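You operate a simulated robot arm through the tools that you are given. There is no shell and no other tool.

The job below is to be done with a simulated robot arm. You get a single attempt, and the scene is never put back.

TASK
Brush the onion skins out of the blue crate on the tilt stand.
Fine: tilt the crate up first and lay it flat afterwards; use the red brush and put it back. Set down upright: red brush. What is to be rubbed or washed off counts as gone when no trace of it is left.

It is judged by the outcome, as a careful person would: the job done as asked, and still so three seconds after it is handed in. It fails if anything else is knocked over, pushed out of place, dropped, spilled or broken.

THE ROBOT
A 6-joint arm with a two-finger parallel gripper, fixed in place. Base frame: the origin is at the foot of the arm, x ahead of it, y to its left, z up; the work surface is at about z = 0.88. Units: m, degrees, N and s.
With the tool pointing down near the work surface it reaches from about 0.26 to 0.66 m from the base axis. Its first joint turns from -66.0 to 66.0 degrees. Payload 2.9 kg.
The TCP is the grasp point between the finger pads, 0.03 m short of the fingertips. In the tool frame z runs along the fingers and y along their closing line. The gripper opens to 0.11 m. The fingers are 0.02 m wide and 0.01 m thick; the gripper's body (0.048 by 0.112 m) begins 0.055 m behind the TCP.
Orientation is that of the tool frame in the base frame, as a unit quaternion [w, x, y, z]. With the fingers straight down and closing along the base's y, the tool's x points along the base's -x, its y along +y and its z along -z.

THE INTERFACE
- The arm moves only by the tool jog_arm. Its argument "moves" is a list of rows, each a list of 3 entries, a list of its own where there are three numbers: the shift along the tool's x, y, z in m, then the turn, a rotation vector about the tool's x, y, z in degrees, then the opening in per cent of the stroke, from 0 (shut) to 100 (fully open). In form: [[[dx, dy, dz], [wx, wy, wz], gripper], ...]. A call has 1 to 20 rows; each row is the pose to reach, as a shift and turn from the pose commanded when the call began, along the tool's axes at that moment. Each row takes 0.2 s and may step no farther than 0.05 m and 8.6 degrees from the row before; otherwise, or with a gripper value out of range, the whole call is refused. Where a pose cannot be reached the arm comes as near as it can. A force on the tool above 90 N (or 10 N above the force at the start of the call, whichever is more), or a blocked arm, ends the call early, and 0.2 s more pass. Each finger travels about 0.108 m/s and halts on what it meets, pressing with about 37 N; the grip force reading is that of the motor and also rises with nothing between the fingers. The clock runs only during rows and for 0.2 s after the last one: add rows that repeat a pose to give the fingers time. The reply holds the time, the measured pose of the TCP, the force on the tool along the base axes, the opening and the grip force, in the units named above and with some noise, with the torque about the TCP (base axes, N m) and any sound that the robot's microphone picked up.
- Cameras (640 x 400 px; columns grow to the right, rows downward): "scene" is fixed at [0.0613, 0.4224, 1.386]; the picture's right is [-0.88, -0.47, 0.00], its down [-0.26, 0.49, -0.83] and it looks along [0.39, -0.73, -0.56] (base axes); focal length 230 px, centre (320, 200). "wrist" rides on the gripper at [0.072, 0.017, -0.103] in the tool frame; the picture's right is [-0.23, 0.97, 0.00], its down [-0.76, -0.18, -0.62] and it looks along [-0.61, -0.14, 0.78] (tool axes); focal length 222 px, centre (320, 200). There is no depth. A picture from a camera that has moved, and an enlarged one, comes with that camera's place and axes in the base frame and with its lens.
- grab_frame(camera): a new picture of that camera. No time passes.
- zoom(camera, box): a new picture of the part [left, top, right, bottom] of that camera's present view, enlarged. No time passes.
- job_done(): hands the job in; it is judged then, once.

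Nothing tells you positions but the pictures and the camera data. Unless the task says otherwise, let go and move clear before handing in.

The tools are called after ">>>" as name(argument=value, ...) on one line, values as JSON. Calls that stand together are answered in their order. jog_arm: Moves the arm, as the interface text tells. Its arguments: {"type":"object","properties":{"moves":{"type":"array","items":{"type":"array"}}},"required":["moves"]} The other tools are called the same way: grab_frame (camera) takes a picture; zoom (camera, box) takes an enlarged picture of a part of a camera's view; job_done () hands the job in.

At the start:

```text
time_s: 0.0
tcp_pos: [0.3979, -0.0542, 1.2654]
ee_rot: [0.0, 0.0, 1.0, -0.001]
contact_force: [-0.2, -0.3, 0.3]
moment: [0.05, 0.01, 0.0]
width: 0.1101
gripper_force: 0.1
```

scene: 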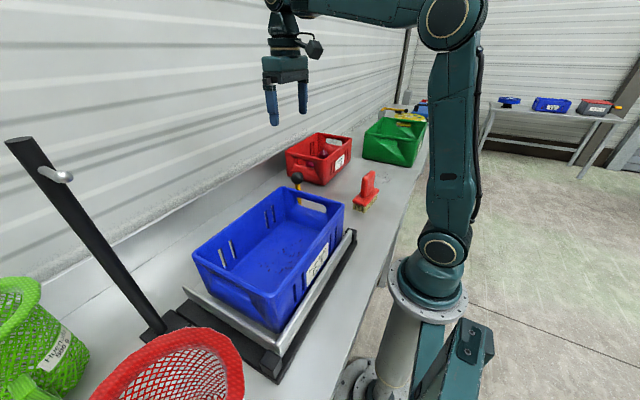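
wrist: 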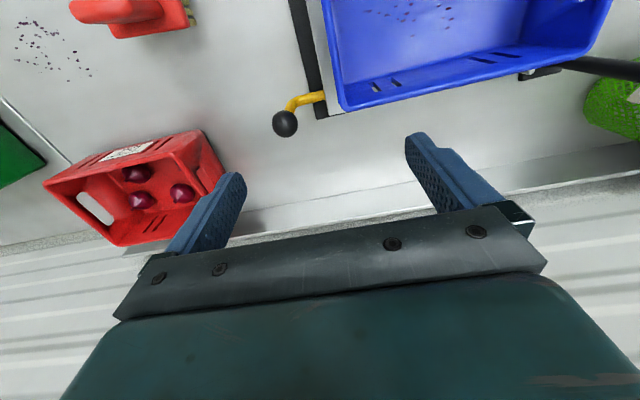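

I see a blue crate on a tilt stand with a yellow/black lever, a red brush on the table, and a red crate with onions. I'll look closer before moving.

>>> zoom(camera="scene", box=[180, 160, 380, 390])

>>> zoom(camera="scene", box=[270, 100, 450, 220])

>>> zoom(camera="wrist", box=[0, 0, 320, 200])

>>> zoom(camera="wrist", box=[250, 0, 640, 160])

>>> zoom(camera="scene", box=[0, 120, 260, 400])

```text
1.74 times, centred on (280, 275) of scene
camera zoom: at [0.0613, 0.4224, 1.386], right [-0.88, -0.47, 0.0], down [-0.26, 0.49, -0.83], along [0.39, -0.73, -0.56], focal length 400 px, centre (390, 70)
```

zoom: 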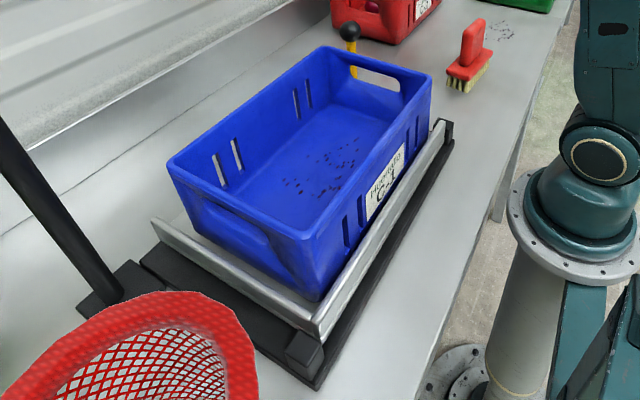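

```text
3.33 times, centred on (360, 160) of scene
camera zoom: at [0.0613, 0.4224, 1.386], right [-0.88, -0.47, 0.0], down [-0.26, 0.49, -0.83], along [0.39, -0.73, -0.56], focal length 766 px, centre (187, 333)
```

zoom: 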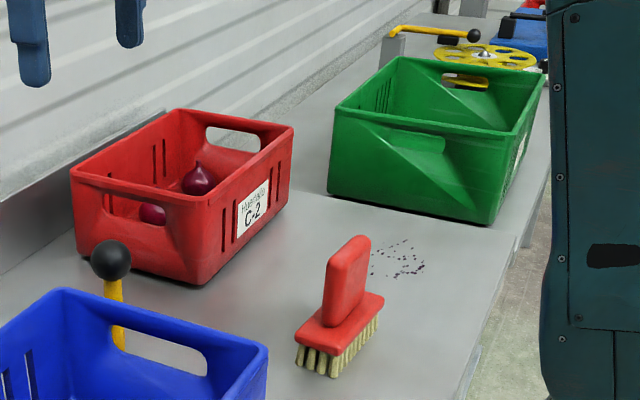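

```text
2.00 times, centred on (160, 100) of wrist
camera zoom: at [0.3256, -0.0354, 1.368], right [0.23, 0.97, 0.0], down [0.76, -0.18, 0.62], along [0.61, -0.14, -0.78], focal length 444 px, centre (640, 400)
```

zoom: 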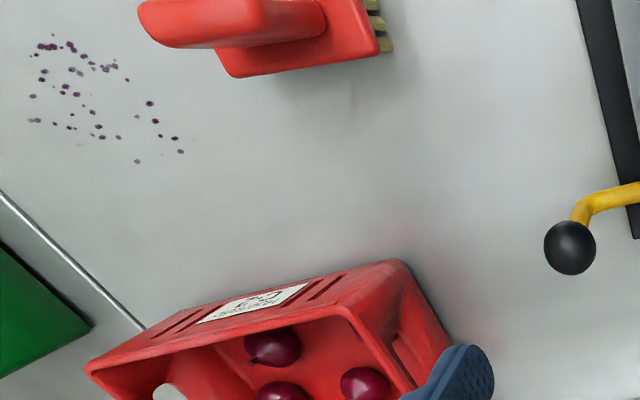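

```text
1.64 times, centred on (445, 80) of wrist
camera zoom: at [0.3256, -0.0354, 1.368], right [0.23, 0.97, 0.0], down [0.76, -0.18, 0.62], along [0.61, -0.14, -0.78], focal length 364 px, centre (115, 397)
```

zoom: 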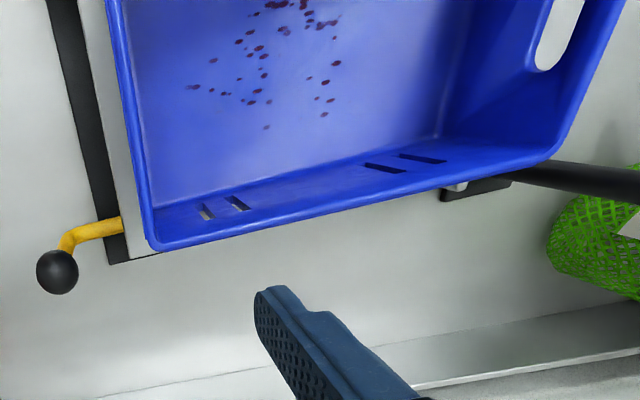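

```text
1.43 times, centred on (130, 260) of scene
camera zoom: at [0.0613, 0.4224, 1.386], right [-0.88, -0.47, 0.0], down [-0.26, 0.49, -0.83], along [0.39, -0.73, -0.56], focal length 328 px, centre (591, 114)
```

zoom: 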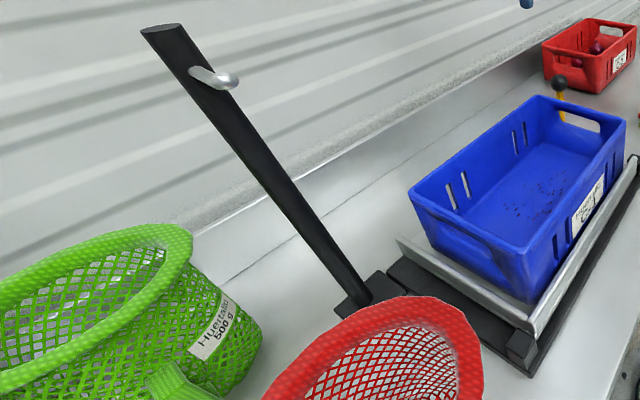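

The crate rim spans roughly x 0.24–0.435, y -0.05–0.255 at z≈1.03. The lever ball is at about (0.43, -0.115, 1.03), and the brush stands at about (0.25, -0.27). I'll move to a side view to work out how the lever and tilt stand operate.

>>> jog_arm(moves=[[[0, -0.03, 0], [0, 0, -8.2], 50], [[0, -0.06, 0], [0, 0, -16.4], 50], [[0, -0.09, 0], [0, 0, -24.6], 50], [[0, -0.12, 0], [0, 0, -32.8], 50], [[0, -0.15, 0], [0, 0, -41], 50], [[0, -0.18, 0], [0, 0, -49.2], 50], [[0, -0.21, 0], [0, 0, -57.4], 50], [[0, -0.24, 0], [0, 0, -65.6], 50], [[0, -0.27, 0], [0, 0, -73.8], 50], [[0, -0.28, 0], [0, 0, -82], 50], [[0, -0.28, 0], [0, 0, -90], 50]])

```text
time_s: 2.4
tcp_pos: [0.3979, -0.3337, 1.2661]
ee_rot: [0.0, 0.708, -0.706, 0.0]
contact_force: [-0.1, -0.3, 0.0]
moment: [0.01, 0.04, 0.0]
width: 0.0548
gripper_force: 0.0
```

>>> grab_frame(camera="wrist")

>>> grab_frame(camera="scene")

```text
taken
camera wrist: at [0.382, -0.4054, 1.3696], right [-0.97, 0.22, 0.0], down [0.18, 0.76, 0.62], along [0.14, 0.61, -0.78], focal length 222 px, centre (320, 200)
```

wrist: 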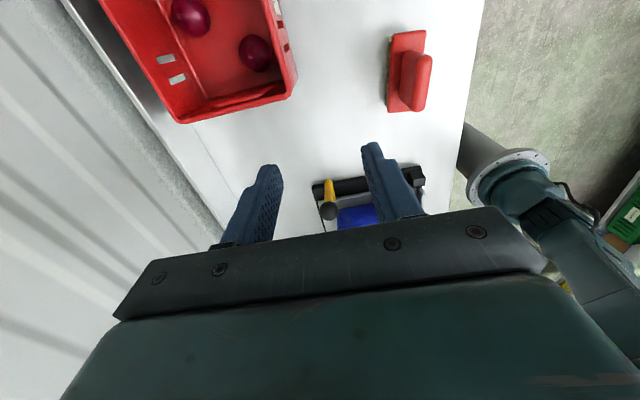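

```text
taken
```

scene: 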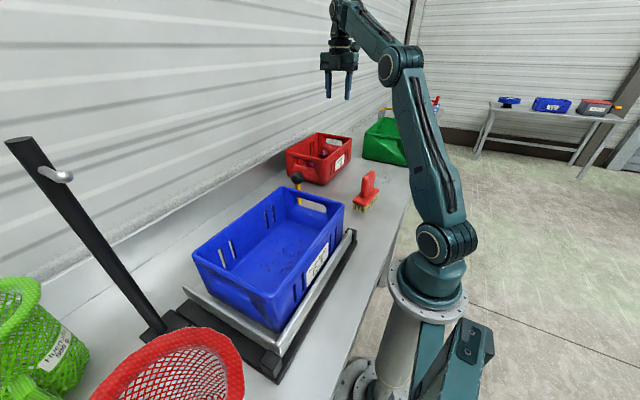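

The view is too steep and the fingers hide the lever. I'll tilt the tool so the wrist camera looks more horizontally toward the stand's side.

>>> jog_arm(moves=[[[0, 0, 0], [0, -8, 0], 50], [[0, 0, 0], [0, -16, 0], 50], [[0, 0, 0], [0, -24, 0], 50], [[0, 0, 0], [0, -32, 0], 50], [[0, 0, 0], [0, -40, 0], 50]])

>>> grab_frame(camera="wrist")

>>> zoom(camera="wrist", box=[200, 0, 460, 160])

```text
time_s: 3.6
tcp_pos: [0.3654, -0.2963, 1.2097]
ee_rot: [0.136, -0.692, 0.694, 0.145]
contact_force: [-0.2, -0.5, -0.7]
moment: [-0.01, 0.01, -0.02]
width: 0.0552
gripper_force: 0.1
out of reach, approached as far as the arm can: row 1, 2, 3, 4, 5
```

```text
taken
camera wrist: at [0.3498, -0.4034, 1.2766], right [-0.97, 0.21, 0.1], down [0.19, 0.46, 0.87], along [0.14, 0.86, -0.49], focal length 222 px, centre (320, 200)
```

wrist: 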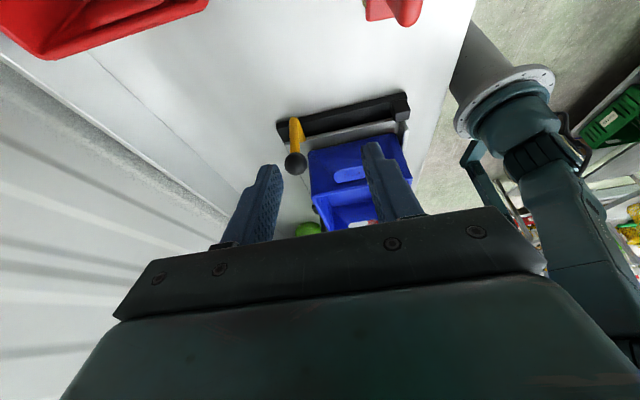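

```text
2.46 times, centred on (330, 80) of wrist
camera zoom: at [0.3498, -0.4034, 1.2766], right [-0.97, 0.21, 0.1], down [0.19, 0.46, 0.87], along [0.14, 0.86, -0.49], focal length 547 px, centre (295, 495)
```

zoom: 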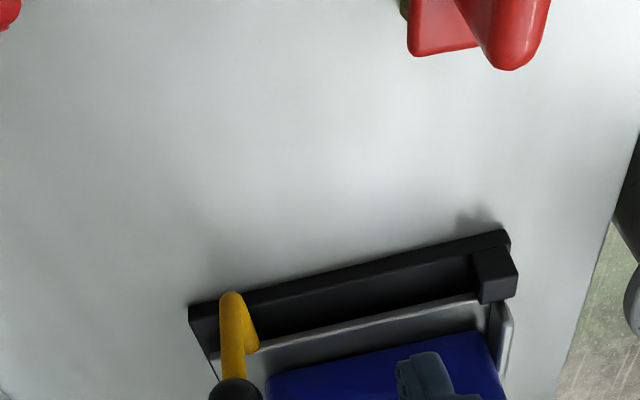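

The yellow handle is an L-shaped rod at the tray's +x/-y corner, rising to the ball, and the hinge block appears to be on the -x side. I'll undo the tilt step by step to see how the commanded pose behaves.

>>> jog_arm(moves=[[[0, 0, 0], [0, 8, 0], 50], [[0, 0, 0], [0, 16, 0], 50]])

```text
time_s: 4.2
tcp_pos: [0.3642, -0.2983, 1.2087]
ee_rot: [-0.037, 0.706, -0.706, -0.046]
contact_force: [-0.3, -0.1, 0.2]
moment: [-0.01, -0.02, -0.04]
width: 0.0552
gripper_force: 0.1
```

>>> jog_arm(moves=[[[0.02, 0, 0.02], [0, 6.5, 0], 100], [[0.05, 0, 0.04], [0, 6.5, 0], 100], [[0.08, -0.03, 0.05], [0, 6.5, 0], 100]])

>>> grab_frame(camera="wrist")

```text
time_s: 5.0
tcp_pos: [0.3919, -0.3734, 1.1475]
ee_rot: [-0.003, -0.706, 0.708, 0.005]
contact_force: [-0.8, 0.7, -0.5]
moment: [0.02, -0.01, -0.03]
width: 0.1099
gripper_force: 0.0
out of reach, approached as far as the arm can: row 1
```

```text
taken
camera wrist: at [0.3768, -0.4446, 1.2511], right [-0.97, 0.23, 0.01], down [0.19, 0.76, 0.62], along [0.13, 0.61, -0.78], focal length 222 px, centre (320, 200)
```

wrist: 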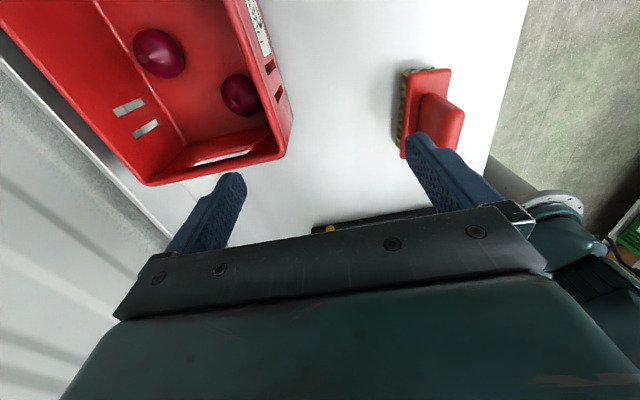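

>>> zoom(camera="wrist", box=[360, 40, 520, 180])

>>> zoom(camera="scene", box=[335, 155, 399, 225])

```text
2.86 times, centred on (440, 110) of wrist
camera zoom: at [0.3768, -0.4446, 1.2511], right [-0.97, 0.23, 0.01], down [0.19, 0.76, 0.62], along [0.13, 0.61, -0.78], focal length 635 px, centre (-23, 457)
```

zoom: 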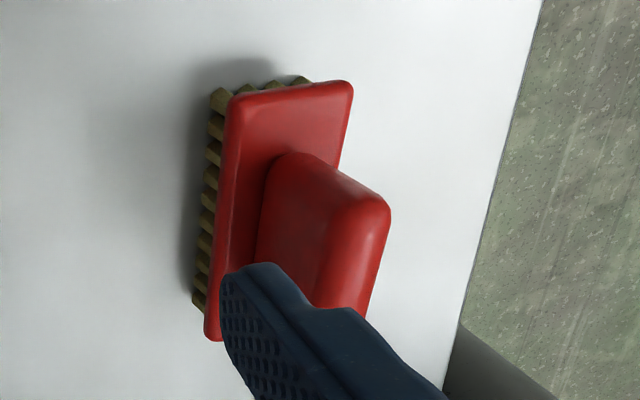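

```text
5.71 times, centred on (367, 190) of scene
camera zoom: at [0.0612, 0.4224, 1.386], right [-0.88, -0.47, 0.0], down [-0.26, 0.49, -0.83], along [0.39, -0.73, -0.56], focal length 1314 px, centre (51, 257)
```

zoom: 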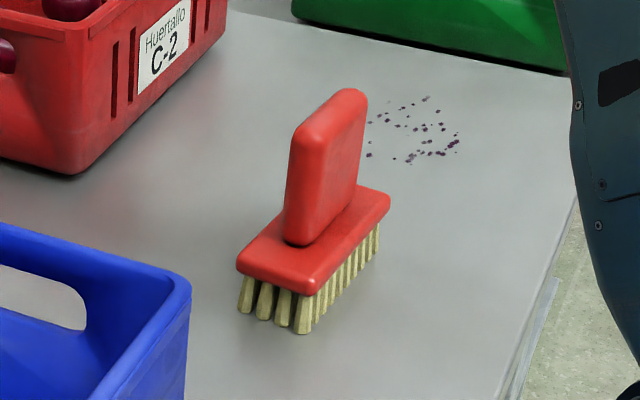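

The brush plate is about 0.125×0.05 m, centred near (0.25, -0.30) with its long axis roughly along y (about 7° off). The handle top is at z≈1.00. Next I'll move above the lever ball in the default orientation for a precise look.

>>> jog_arm(moves=[[[0, 0, -0.04], [0, 0, 8.2], 100], [[-0.03, 0, -0.06], [0, 0, 16.4], 100], [[-0.06, -0.005, -0.06], [0, 0, 24.6], 100], [[-0.09, -0.01, -0.06], [0, 0, 32.8], 100], [[-0.12, -0.015, -0.06], [0, 0, 41], 100], [[-0.15, -0.02, -0.06], [0, 0, 49.2], 100], [[-0.18, -0.025, -0.06], [0, 0, 57.4], 100], [[-0.21, -0.03, -0.06], [0, 0, 65.6], 100], [[-0.24, -0.035, -0.06], [0, 0, 73.8], 100], [[-0.258, -0.04, -0.06], [0, 0, 82], 100], [[-0.258, -0.04, -0.06], [0, 0, 90], 100]])

>>> grab_frame(camera="wrist")

```text
time_s: 7.4
tcp_pos: [0.4334, -0.114, 1.211]
ee_rot: [-0.006, 0.001, 1.0, 0.002]
contact_force: [0.1, 0.2, 0.9]
moment: [0.01, 0.02, 0.0]
width: 0.1103
gripper_force: 0.1
```

```text
taken
camera wrist: at [0.3627, -0.0967, 1.3143], right [0.23, 0.97, 0.0], down [0.77, -0.18, 0.61], along [0.6, -0.14, -0.79], focal length 222 px, centre (320, 200)
```

wrist: 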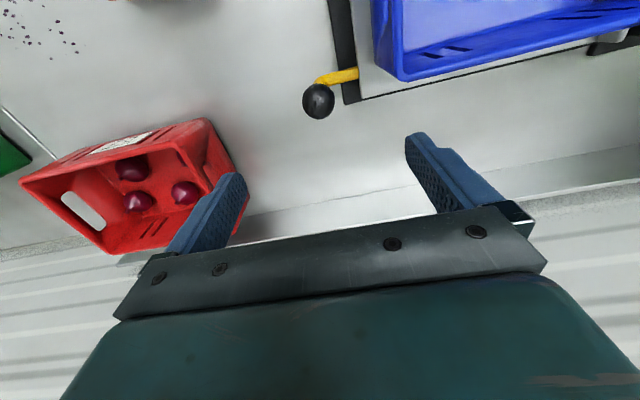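

>>> zoom(camera="wrist", box=[270, 20, 430, 120])

>>> zoom(camera="scene", box=[255, 150, 335, 200])

```text
4.00 times, centred on (350, 70) of wrist
camera zoom: at [0.3627, -0.0967, 1.3143], right [0.23, 0.97, 0.0], down [0.77, -0.18, 0.61], along [0.6, -0.14, -0.79], focal length 888 px, centre (200, 720)
```

zoom: 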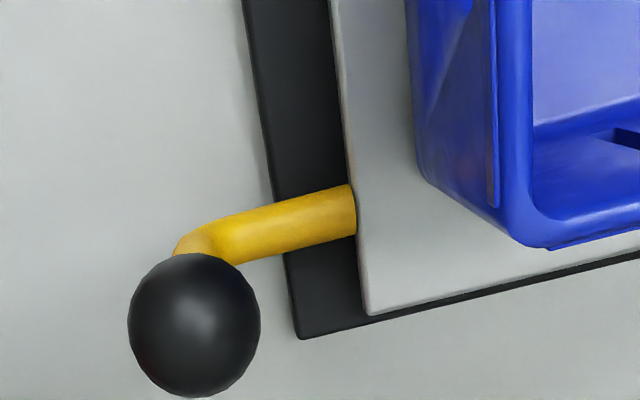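

```text
8.00 times, centred on (295, 175) of scene
camera zoom: at [0.0613, 0.4224, 1.386], right [-0.88, -0.47, 0.0], down [-0.26, 0.49, -0.83], along [0.39, -0.73, -0.56], focal length 1839 px, centre (520, 400)
```

zoom: 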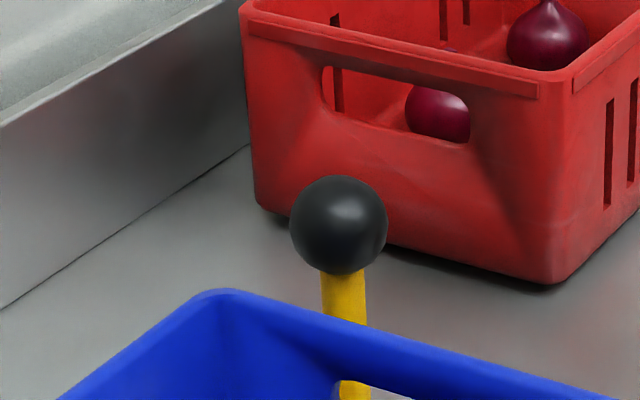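

The ball is at about (0.431, -0.115, 1.032) with radius ≈0.019, and its rod is fixed to the tray edge, so lifting the ball should pivot the tray about the hinge at x≈0.225. I'll descend onto the ball with the fingers part-open and check before closing.

>>> jog_arm(moves=[[[0.001, -0.001, 0.03], [0, 0, 0], 65], [[0.002, -0.001, 0.07], [0, 0, 0], 65], [[0.002, -0.001, 0.11], [0, 0, 0], 65], [[0.002, -0.001, 0.145], [0, 0, 0], 65], [[0.002, -0.001, 0.17], [0, 0, 0], 65], [[0.002, -0.001, 0.179], [0, 0, 0], 65]])

>>> grab_frame(camera="wrist")

>>> zoom(camera="scene", box=[250, 110, 350, 200])

```text
time_s: 8.8
tcp_pos: [0.5054, -0.1285, 1.1414]
ee_rot: [-0.009, 0.0, 1.0, 0.004]
contact_force: [0.4, -0.1, 0.0]
moment: [-0.02, 0.02, -0.01]
width: 0.0715
gripper_force: 0.0
out of reach, approached as far as the arm can: row 1, 2, 3, 4, 5, 6
```

```text
taken
camera wrist: at [0.435, -0.1114, 1.2461], right [0.23, 0.97, 0.0], down [0.77, -0.18, 0.61], along [0.59, -0.14, -0.79], focal length 222 px, centre (320, 200)
```

wrist: 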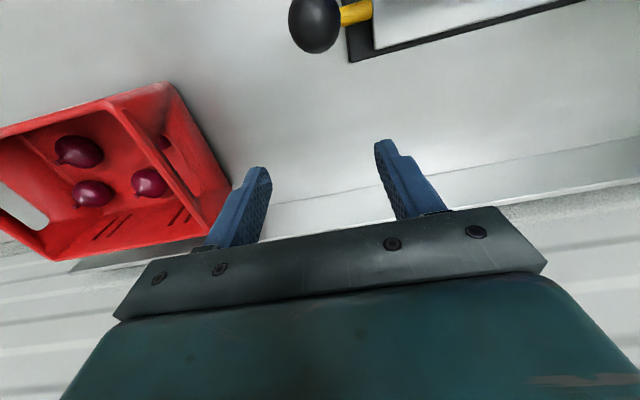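

```text
4.44 times, centred on (300, 155) of scene
camera zoom: at [0.0613, 0.4224, 1.386], right [-0.88, -0.47, 0.0], down [-0.26, 0.49, -0.83], along [0.39, -0.73, -0.56], focal length 1022 px, centre (409, 400)
```

zoom: 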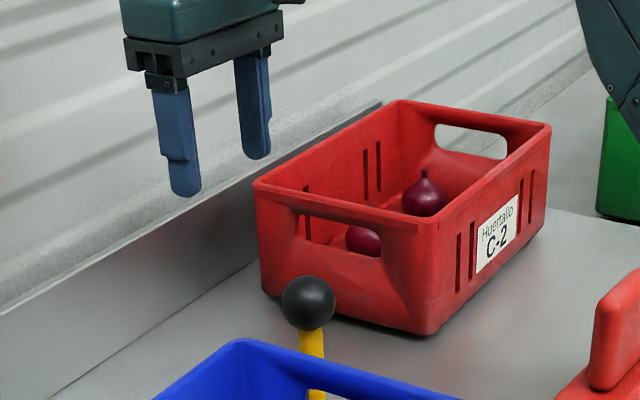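

The straight descent was not reachable in this configuration, so the arm drifted outward to x≈0.505. I'll check the arm's posture before choosing another approach.

>>> grab_frame(camera="scene")

>>> zoom(camera="scene", box=[240, 0, 540, 190])

```text
taken
```

scene: 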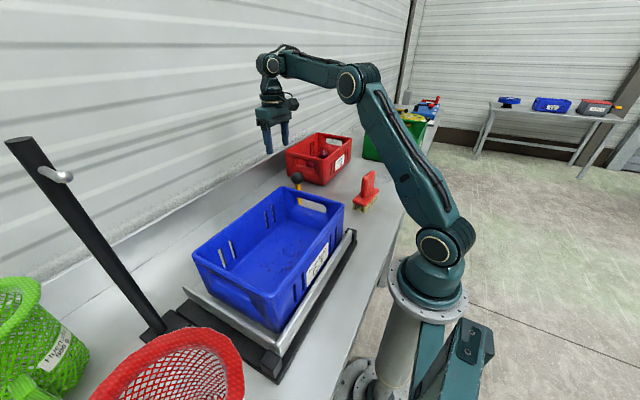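

```text
2.11 times, centred on (390, 95) of scene
camera zoom: at [0.0613, 0.4224, 1.386], right [-0.88, -0.47, 0.0], down [-0.26, 0.49, -0.83], along [0.39, -0.73, -0.56], focal length 484 px, centre (173, 421)
```

zoom: 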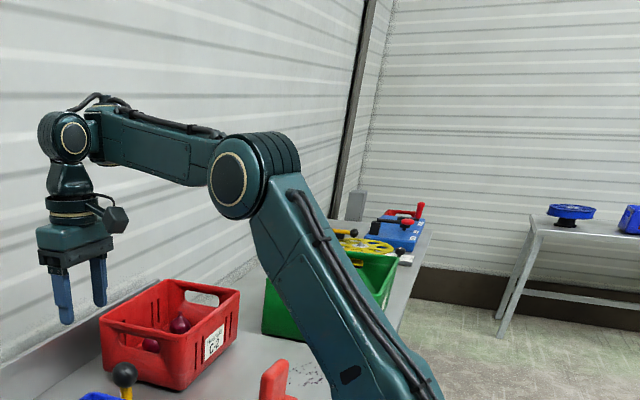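

The arm drifted outward along its plane, which may be a joint limit in the wrist pitch. I'll try a small downward move in free space to learn where the boundary is.

>>> jog_arm(moves=[[[0, 0, 0.02], [0, 0, 0], 65], [[0, 0, 0.04], [0, 0, 0], 65]])

```text
time_s: 9.4
tcp_pos: [0.5266, -0.1315, 1.1196]
ee_rot: [-0.007, 0.001, 1.0, 0.003]
contact_force: [0.6, -0.5, 0.7]
moment: [0.01, 0.0, -0.01]
width: 0.0715
gripper_force: 0.0
out of reach, approached as far as the arm can: row 1, 2
```

>>> jog_arm(moves=[[[0, 0, -0.02], [0, -4, 0], 65], [[0, 0, -0.02], [0, -8, 0], 65]])

```text
time_s: 10.0
tcp_pos: [0.5455, -0.136, 1.1582]
ee_rot: [0.064, 0.001, 0.998, 0.002]
contact_force: [-1.2, -0.1, 0.9]
moment: [-0.02, 0.01, 0.02]
width: 0.0716
gripper_force: 0.0
out of reach, approached as far as the arm can: row 1, 2
```

>>> jog_arm(moves=[[[0, 0, 0], [0, 7.5, 0], 65], [[0, 0, 0], [0, 15, 0], 65], [[0.02, 0, 0.02], [0, 22, 0], 65], [[0.04, 0, 0.04], [0, 29, 0], 65]])

>>> grab_frame(camera="scene")

```text
time_s: 11.0
tcp_pos: [0.5119, -0.1356, 1.1114]
ee_rot: [-0.19, 0.002, 0.982, 0.003]
contact_force: [-0.2, 0.2, -0.4]
moment: [-0.01, 0.0, 0.02]
width: 0.0718
gripper_force: 0.0
out of reach, approached as far as the arm can: row 1
```

```text
taken
```

scene: 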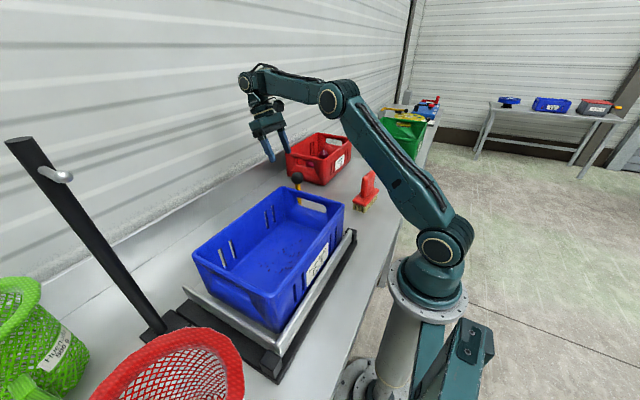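

Tilting the fingers back toward the robot works, which points to a wrist or elbow limit. I'll move up and in with the tool straight down to see which limit it is.

>>> jog_arm(moves=[[[0.0326, 0.005, -0.0212], [0, -4.4, 0], 65], [[0.0652, 0.01, -0.0424], [0, -8.8, 0], 65], [[0.0978, 0.015, -0.0636], [0, -13.2, 0], 65], [[0.13, 0.02, -0.0848], [0, -17.6, 0], 65], [[0.163, 0.0256, -0.106], [0, -22, 0], 65]])

```text
time_s: 12.2
tcp_pos: [0.3977, -0.1101, 1.2692]
ee_rot: [0.003, 0.001, 1.0, 0.003]
contact_force: [-0.5, -0.2, 0.4]
moment: [0.03, -0.03, 0.0]
width: 0.0716
gripper_force: 0.1
```

>>> jog_arm(moves=[[[0.03, 0, 0], [0, 0, 0], 65], [[0.06, 0, 0], [0, 0, 0], 65], [[0.09, 0, 0], [0, 0, 0], 65]])

>>> grab_frame(camera="scene")

```text
time_s: 13.0
tcp_pos: [0.3072, -0.1109, 1.2694]
ee_rot: [0.002, 0.0, 1.0, 0.002]
contact_force: [-0.7, 0.0, -0.2]
moment: [0.03, 0.0, -0.03]
width: 0.0718
gripper_force: 0.0
```

```text
taken
```

scene: 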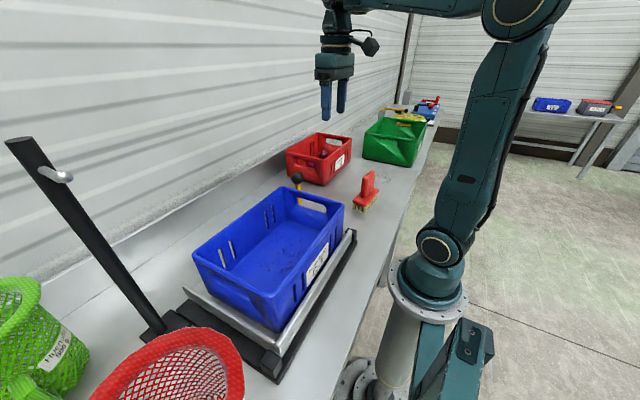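

>>> jog_arm(moves=[[[0, 0, 0.02], [0, 0, 0], 65], [[0, 0, 0.04], [0, 0, 0], 65], [[0, 0, 0.06], [0, 0, 0], 65]])

```text
time_s: 13.8
tcp_pos: [0.3101, -0.1095, 1.2113]
ee_rot: [0.002, 0.001, 1.0, 0.002]
contact_force: [-1.0, -0.3, 1.3]
moment: [0.03, 0.02, 0.02]
width: 0.0712
gripper_force: 0.1
out of reach, approached as far as the arm can: row 1
```

>>> grab_frame(camera="scene")

>>> jog_arm(moves=[[[0, 0, 0.02], [0, 0, 0], 65], [[0, 0, 0.04], [0, 0, 0], 65]])

```text
taken
```

scene: 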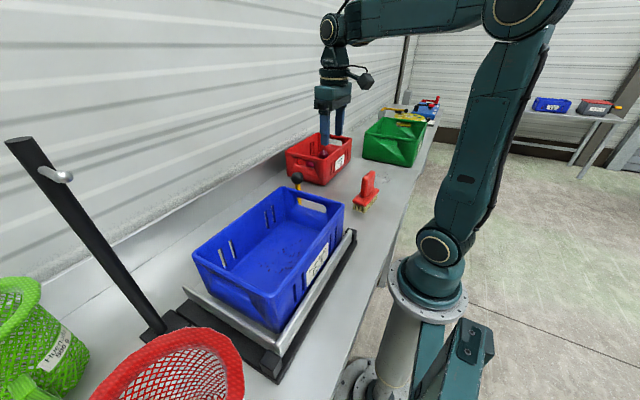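

```text
time_s: 14.4
tcp_pos: [0.309, -0.1103, 1.1703]
ee_rot: [0.002, 0.0, 1.0, 0.003]
contact_force: [-0.5, -0.8, 0.1]
moment: [0.02, 0.01, -0.01]
width: 0.0715
gripper_force: 0.1
```

The arm now descends normally past that barrier. I'll move over the ball and lower slightly.

>>> jog_arm(moves=[[[-0.03, -0.001, 0], [0, 0, 0], 65], [[-0.06, -0.002, 0], [0, 0, 0], 65], [[-0.09, -0.003, 0], [0, 0, 0], 65], [[-0.122, -0.005, 0], [0, 0, 0], 65], [[-0.122, -0.005, 0.03], [0, 0, 0], 65], [[-0.122, -0.005, 0.06], [0, 0, 0], 65]])

>>> grab_frame(camera="wrist")

```text
time_s: 15.8
tcp_pos: [0.4328, -0.1164, 1.1101]
ee_rot: [0.004, 0.001, 1.0, 0.003]
contact_force: [0.3, -0.1, -0.1]
moment: [-0.01, 0.0, 0.03]
width: 0.0715
gripper_force: 0.1
```

```text
taken
camera wrist: at [0.3595, -0.0985, 1.2131], right [0.23, 0.97, 0.01], down [0.76, -0.18, 0.63], along [0.61, -0.14, -0.78], focal length 222 px, centre (320, 200)
```

wrist: 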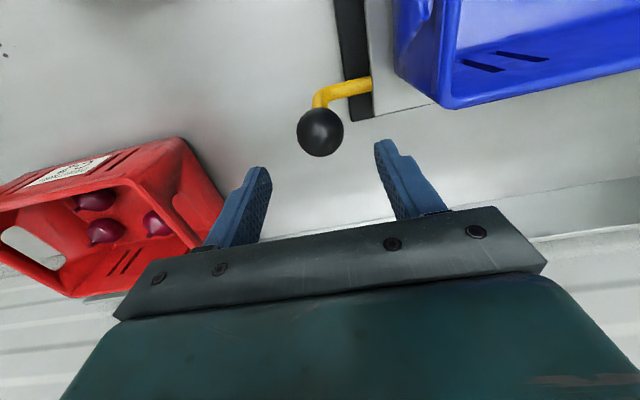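

>>> jog_arm(moves=[[[0.002, 0.001, 0.03], [0, 0, 0], 65], [[0.002, 0.001, 0.06], [0, 0, 0], 65], [[0.002, 0.001, 0.078], [0, 0, 0], 65]])

>>> grab_frame(camera="wrist")

```text
time_s: 16.6
tcp_pos: [0.4308, -0.114, 1.0312]
ee_rot: [0.003, -0.001, 1.0, 0.002]
contact_force: [-0.6, 1.0, 0.2]
moment: [0.03, 0.0, 0.02]
width: 0.0714
gripper_force: 0.0
```

```text
taken
camera wrist: at [0.358, -0.0967, 1.1344], right [0.23, 0.97, 0.01], down [0.76, -0.18, 0.63], along [0.61, -0.14, -0.78], focal length 222 px, centre (320, 200)
```

wrist: 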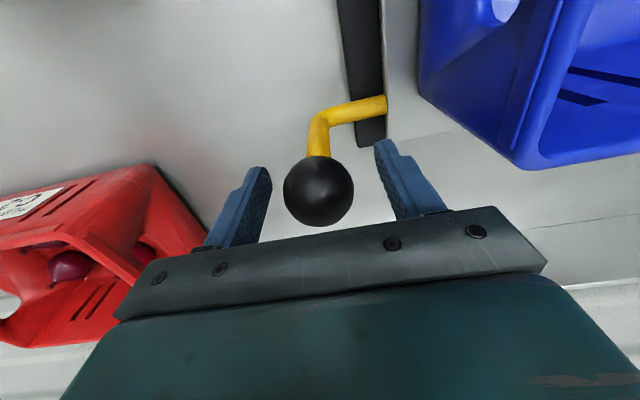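

The ball is centred between the fingers, so I'll close on it.

>>> jog_arm(moves=[[[0, 0, 0], [0, 0, 0], 45], [[0, 0, 0], [0, 0, 0], 20], [[0, 0, 0], [0, 0, 0], 0], [[0, 0, 0], [0, 0, 0], 0]])

```text
time_s: 17.6
tcp_pos: [0.4312, -0.1148, 1.0319]
ee_rot: [0.003, 0.001, 1.0, 0.003]
contact_force: [0.5, -7.6, -6.0]
moment: [-0.04, -0.42, -0.02]
width: 0.0392
gripper_force: 45.0
```

Gripped at width 0.039. I'll test a small lift along the expected arc, up and toward the hinge, and watch the force.

>>> jog_arm(moves=[[[0.003, 0, -0.0054], [0, 0, 0], 0], [[0.0062, 0, -0.0107], [0, 0, 0], 0]])

>>> grab_frame(camera="wrist")

>>> grab_frame(camera="scene")

```text
time_s: 18.2
tcp_pos: [0.4255, -0.114, 1.0442]
ee_rot: [0.004, 0.001, 1.0, 0.002]
contact_force: [4.4, -14.9, -12.9]
moment: [0.05, -1.25, -0.02]
width: 0.0395
gripper_force: 44.9
```

```text
taken
camera wrist: at [0.3516, -0.0971, 1.1458], right [0.23, 0.97, 0.01], down [0.76, -0.18, 0.63], along [0.61, -0.14, -0.78], focal length 222 px, centre (320, 200)
```

wrist: 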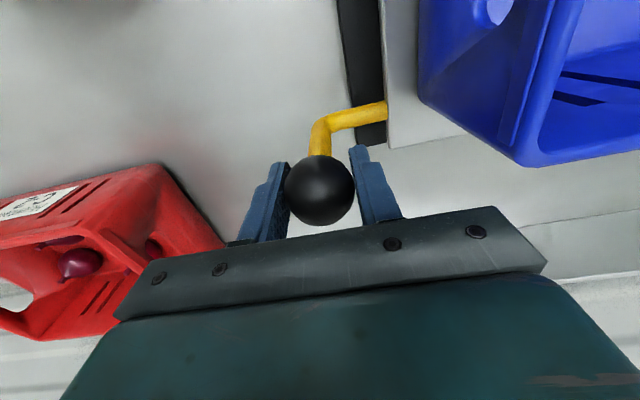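

```text
taken
```

scene: 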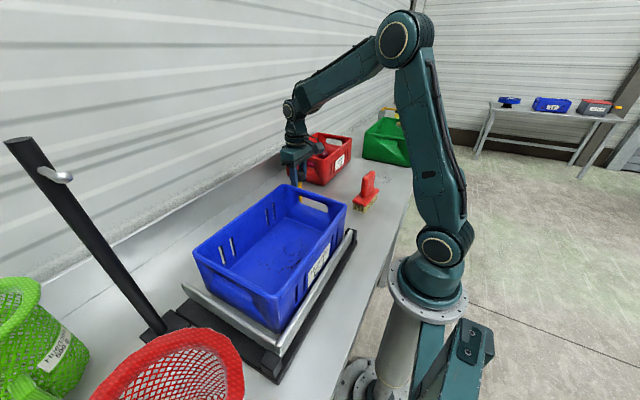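

The tray lifts with low force, so the handle does pivot the tray about the near-side hinge. I'll continue along the arc while rotating the tool with it.

>>> jog_arm(moves=[[[0.0035, 0, -0.0052], [0, -3, 0], 0], [[0.007, 0, -0.0103], [0, -6, 0], 0], [[0.0106, 0, -0.0153], [0, -8, 0], 0], [[0.0144, 0, -0.0202], [0, -9, 0], 0]])

```text
time_s: 19.2
tcp_pos: [0.4105, -0.1153, 1.0635]
ee_rot: [0.084, 0.003, 0.996, 0.001]
contact_force: [8.7, -23.3, -9.6]
moment: [0.04, -1.24, 0.03]
width: 0.0393
gripper_force: 45.5
```

>>> jog_arm(moves=[[[0.006, -0.0005, -0.0106], [0, -3, 0], 0], [[0.0128, -0.001, -0.0209], [0, -6, 0], 0], [[0.0202, -0.0015, -0.0308], [0, -9, 0], 0], [[0.028, -0.0015, -0.0402], [0, -12, 0], 0]])

>>> grab_frame(camera="scene")

```text
time_s: 20.2
tcp_pos: [0.3779, -0.1143, 1.0985]
ee_rot: [0.188, -0.002, 0.982, 0.002]
contact_force: [32.7, -12.1, -4.7]
moment: [0.03, 0.72, 0.14]
width: 0.0391
gripper_force: 45.4
```

```text
taken
```

scene: 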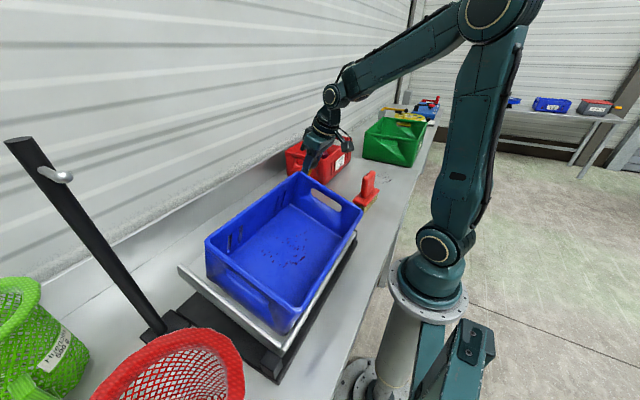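

The crate is now tilted by about 20°, and the x-force shows the hinge is slightly nearer the robot than I assumed (≈(0.214, 0.914)). I'll continue on the corrected arc.

>>> jog_arm(moves=[[[0.0043, 0, -0.0118], [0, -2, 0], 0], [[0.0111, 0, -0.0228], [0, -5, 0], 0], [[0.0184, 0, -0.0334], [0, -8, 0], 0]])

>>> grab_frame(camera="scene")

```text
time_s: 21.0
tcp_pos: [0.3506, -0.1156, 1.1287]
ee_rot: [0.262, -0.002, 0.965, 0.0]
contact_force: [-0.7, 0.4, 0.7]
moment: [0.01, -0.01, 0.01]
width: 0.0
gripper_force: 37.9
```

```text
taken
```

scene: 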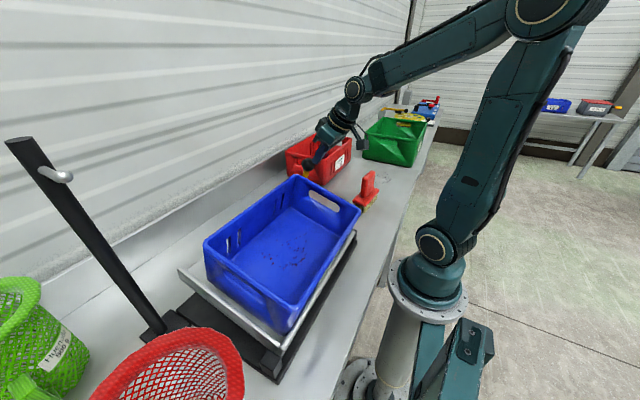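

The ball slipped out, probably because the tray reached a stop or resting angle near 20°. I'll back off along the tool axis and check whether the tray holds its tilt.

>>> jog_arm(moves=[[[0, 0, -0.03], [0, 0, 0], 0], [[0, 0, -0.06], [0, 0, 0], 30], [[0, 0, -0.06], [0, 0, 0], 65]])

>>> grab_frame(camera="scene")

>>> grab_frame(camera="wrist")

>>> zoom(camera="scene", box=[170, 130, 390, 390])

```text
time_s: 21.8
tcp_pos: [0.3171, -0.1146, 1.1777]
ee_rot: [0.254, 0.001, 0.967, 0.002]
contact_force: [-1.1, 0.4, 0.3]
moment: [-0.03, 0.01, -0.02]
width: 0.0712
gripper_force: 0.1
```

```text
taken
```

scene: 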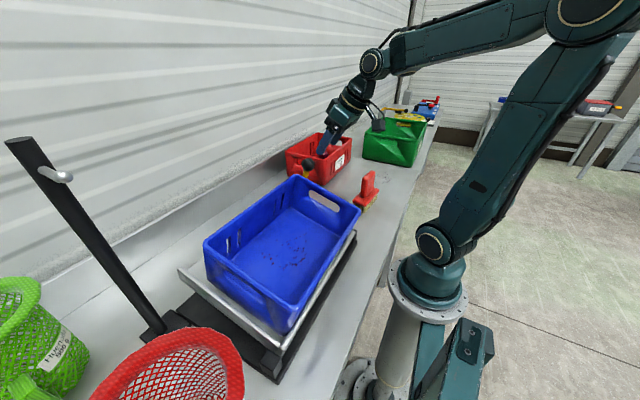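

```text
taken
camera wrist: at [0.2027, -0.0976, 1.232], right [0.2, 0.97, 0.12], down [0.36, -0.18, 0.92], along [0.91, -0.14, -0.38], focal length 222 px, centre (320, 200)
```

wrist: 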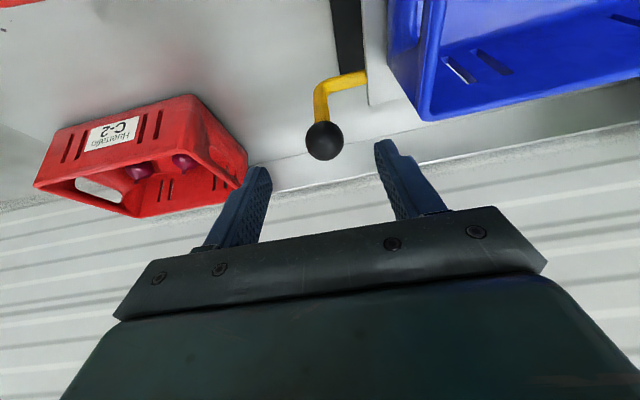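

```text
1.54 times, centred on (280, 260) of scene
camera zoom: at [0.0613, 0.4224, 1.386], right [-0.88, -0.47, 0.0], down [-0.26, 0.49, -0.83], along [0.39, -0.73, -0.56], focal length 354 px, centre (382, 108)
```

zoom: 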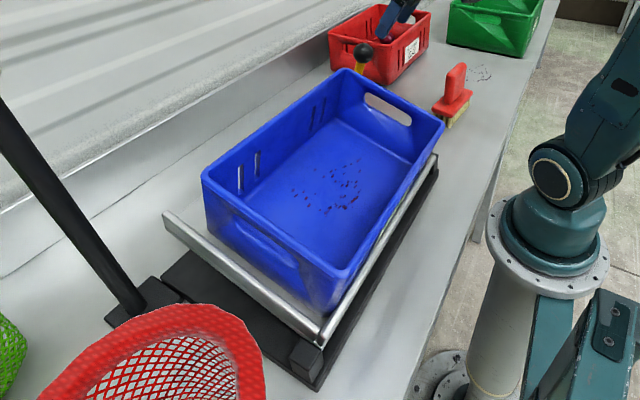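

>>> zoom(camera="scene", box=[270, 130, 370, 220])

>>> zoom(camera="wrist", box=[260, 40, 420, 180])

>>> zoom(camera="scene", box=[200, 170, 370, 340])

```text
4.44 times, centred on (320, 175) of scene
camera zoom: at [0.0613, 0.4224, 1.386], right [-0.88, -0.47, 0.0], down [-0.26, 0.49, -0.83], along [0.39, -0.73, -0.56], focal length 1022 px, centre (320, 311)
```

zoom: 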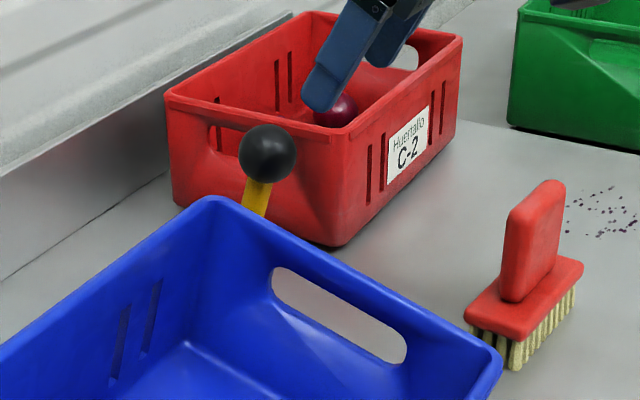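

```text
2.86 times, centred on (340, 110) of wrist
camera zoom: at [0.2027, -0.0976, 1.232], right [0.2, 0.97, 0.12], down [0.36, -0.18, 0.92], along [0.91, -0.14, -0.38], focal length 635 px, centre (263, 457)
```

zoom: 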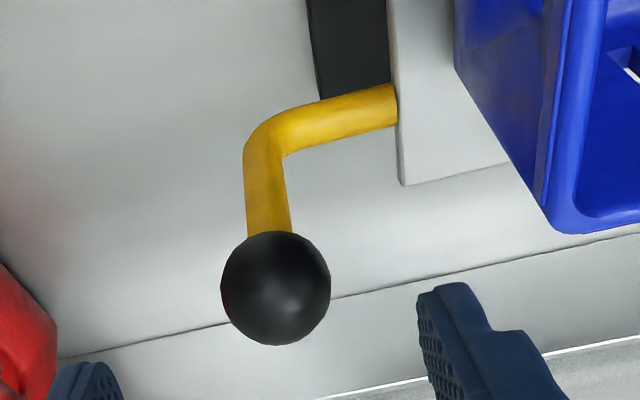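

```text
2.35 times, centred on (285, 255) of scene
camera zoom: at [0.0613, 0.4224, 1.386], right [-0.88, -0.47, 0.0], down [-0.26, 0.49, -0.83], along [0.39, -0.73, -0.56], focal length 541 px, centre (402, 71)
```

zoom: 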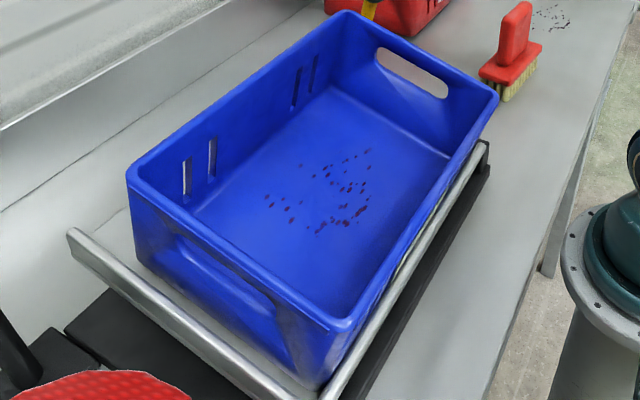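

The tray rests at about 16° tilt and holds by itself, with the ball now near (0.392, -0.115, 1.087). I'll re-grasp it in line with the handle and gently check whether it's at its stop.

>>> jog_arm(moves=[[[-0.015, 0, 0.013], [0, 4.5, 0], 65], [[-0.03, 0, 0.026], [0, 9, 0], 65], [[-0.0393, 0, 0.038], [0, 13.4, 0], 65]])

>>> grab_frame(camera="wrist")

```text
time_s: 22.6
tcp_pos: [0.3703, -0.115, 1.1613]
ee_rot: [0.138, 0.0, 0.99, 0.002]
contact_force: [-0.6, -0.5, -0.2]
moment: [0.02, 0.02, 0.0]
width: 0.0715
gripper_force: 0.0
```

```text
taken
camera wrist: at [0.2716, -0.0976, 1.2418], right [0.22, 0.97, 0.07], down [0.56, -0.18, 0.81], along [0.8, -0.14, -0.59], focal length 222 px, centre (320, 200)
```

wrist: 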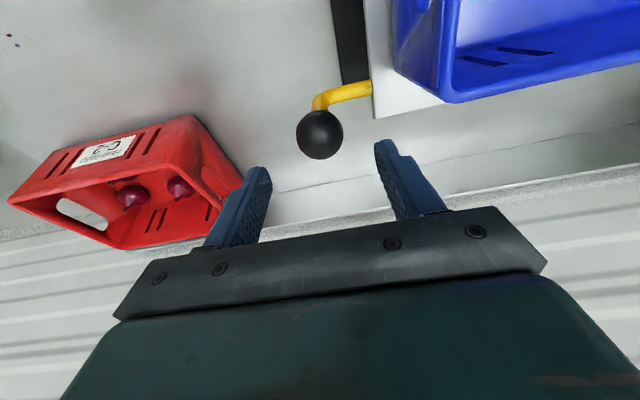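

>>> jog_arm(moves=[[[0, 0, 0.03], [0, 0, 0], 65], [[0, 0, 0.06], [0, 0, 0], 65], [[0, 0, 0.078], [0, 0, 0], 65], [[0, 0, 0.078], [0, 0, 0], 40], [[0, 0, 0.078], [0, 0, 0], 0], [[0, 0, 0.078], [0, 0, 0], 0]])

>>> grab_frame(camera="wrist")

```text
time_s: 24.0
tcp_pos: [0.3897, -0.1144, 1.0876]
ee_rot: [0.138, 0.0, 0.99, 0.002]
contact_force: [1.5, 0.7, -5.6]
moment: [-0.06, -0.77, -0.02]
width: 0.0392
gripper_force: 44.9
```

```text
taken
camera wrist: at [0.2916, -0.0972, 1.1665], right [0.22, 0.97, 0.07], down [0.56, -0.18, 0.81], along [0.8, -0.14, -0.59], focal length 222 px, centre (320, 200)
```

wrist: 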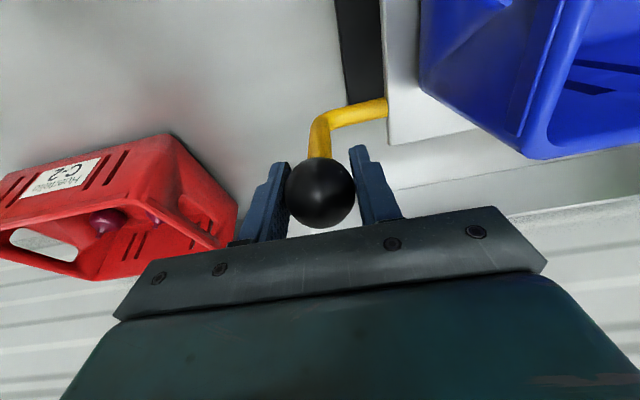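

>>> jog_arm(moves=[[[0.0019, 0, -0.0035], [0, -1, 0], 0], [[0.0038, 0, -0.007], [0, -2, 0], 0]])

>>> zoom(camera="scene", box=[200, 170, 370, 340])

```text
time_s: 24.6
tcp_pos: [0.384, -0.1142, 1.0938]
ee_rot: [0.154, 0.001, 0.988, 0.002]
contact_force: [-6.4, 3.5, 2.9]
moment: [-0.03, 0.76, 0.03]
width: 0.0394
gripper_force: 45.2
```

```text
2.35 times, centred on (285, 255) of scene
camera zoom: at [0.0611, 0.4225, 1.3859], right [-0.88, -0.47, 0.0], down [-0.26, 0.49, -0.83], along [0.39, -0.73, -0.56], focal length 541 px, centre (402, 71)
```

zoom: 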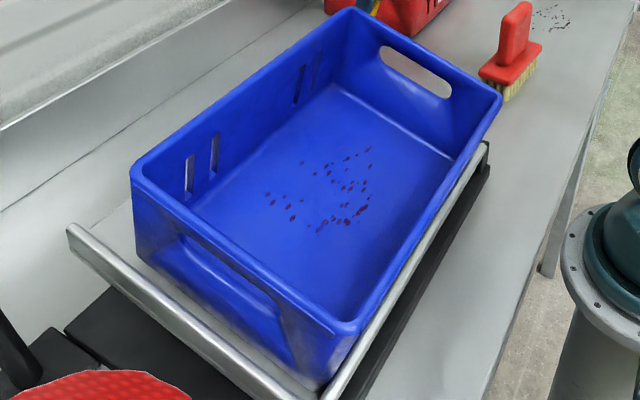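

The tray still moves with little force, so it isn't at its stop. I'll continue up the arc in small steps and monitor the force.

>>> jog_arm(moves=[[[0.0032, 0, -0.0056], [0, -1.5, 0], 0], [[0.0065, 0, -0.0112], [0, -3, 0], 0]])

```text
time_s: 25.2
tcp_pos: [0.3773, -0.1151, 1.0998]
ee_rot: [0.182, 0.0, 0.983, 0.002]
contact_force: [23.2, -1.4, -28.7]
moment: [0.03, 0.11, -0.01]
width: 0.0397
gripper_force: 44.8
```

The force jumped to about 36 N, so the end stop is at roughly 20°. I'll ease off slightly and open the fingers to see whether the tray stays there.

>>> jog_arm(moves=[[[-0.001, 0, 0.0019], [0, 0.5, 0], 0], [[-0.001, 0, 0.0019], [0, 0.5, 0], 38], [[-0.001, 0, 0.0019], [0, 0.5, 0], 45], [[-0.001, 0, 0.0019], [0, 0.5, 0], 65], [[-0.001, 0, 0.0019], [0, 0.5, 0], 65]])

>>> grab_frame(camera="wrist")

>>> zoom(camera="scene", box=[200, 170, 370, 340])

```text
time_s: 26.4
tcp_pos: [0.3785, -0.1161, 1.1002]
ee_rot: [0.177, 0.001, 0.984, 0.002]
contact_force: [-0.2, -0.1, 0.2]
moment: [0.01, 0.02, -0.01]
width: 0.0716
gripper_force: 0.1
```

```text
taken
camera wrist: at [0.2734, -0.097, 1.1714], right [0.21, 0.97, 0.08], down [0.5, -0.18, 0.85], along [0.84, -0.14, -0.52], focal length 222 px, centre (320, 200)
```

wrist: 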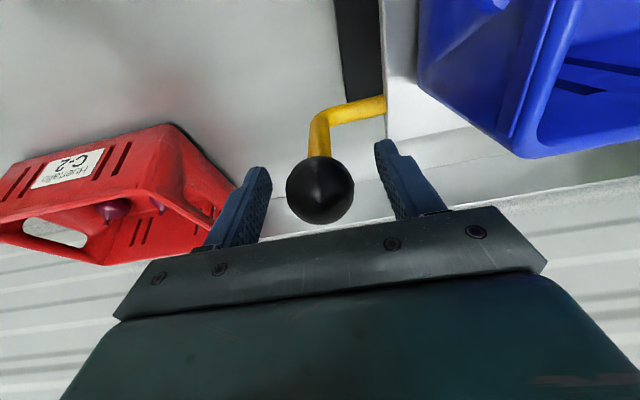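

```text
2.35 times, centred on (285, 255) of scene
camera zoom: at [0.0613, 0.4224, 1.386], right [-0.88, -0.47, 0.0], down [-0.26, 0.49, -0.83], along [0.39, -0.73, -0.56], focal length 541 px, centre (402, 71)
```

zoom: 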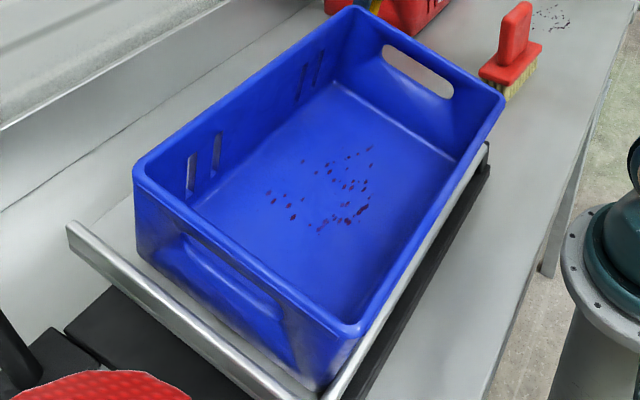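

>>> zoom(camera="scene", box=[165, 225, 305, 385])

>>> zoom(camera="scene", box=[280, 200, 370, 340])

>>> zoom(camera="wrist", box=[280, 0, 480, 200])

```text
2.50 times, centred on (235, 305) of scene
camera zoom: at [0.0613, 0.4224, 1.386], right [-0.88, -0.47, 0.0], down [-0.26, 0.49, -0.83], along [0.39, -0.73, -0.56], focal length 575 px, centre (532, -62)
```

zoom: 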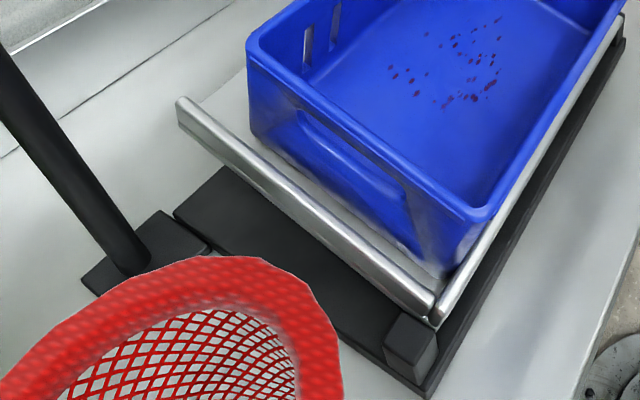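

```text
2.86 times, centred on (325, 270) of scene
camera zoom: at [0.0613, 0.4224, 1.386], right [-0.88, -0.47, 0.0], down [-0.26, 0.49, -0.83], along [0.39, -0.73, -0.56], focal length 657 px, centre (306, 0)
```

zoom: 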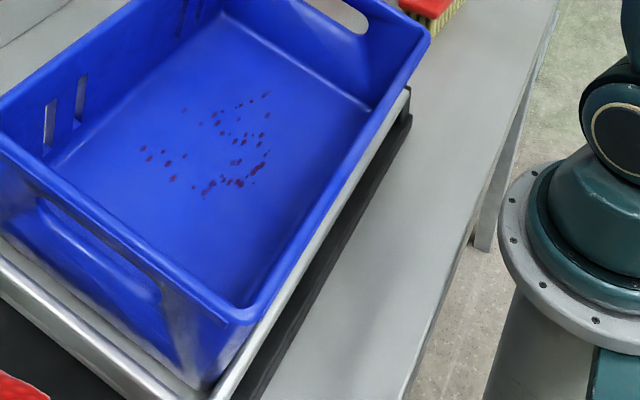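

```text
2.00 times, centred on (380, 100) of wrist
camera zoom: at [0.2734, -0.097, 1.1714], right [0.21, 0.97, 0.08], down [0.5, -0.18, 0.85], along [0.84, -0.14, -0.52], focal length 444 px, centre (200, 400)
```

zoom: 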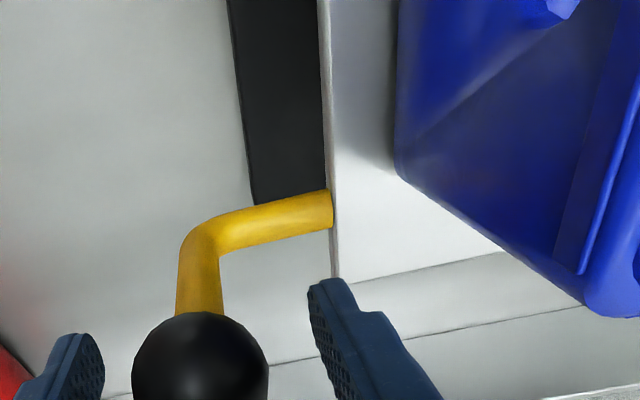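

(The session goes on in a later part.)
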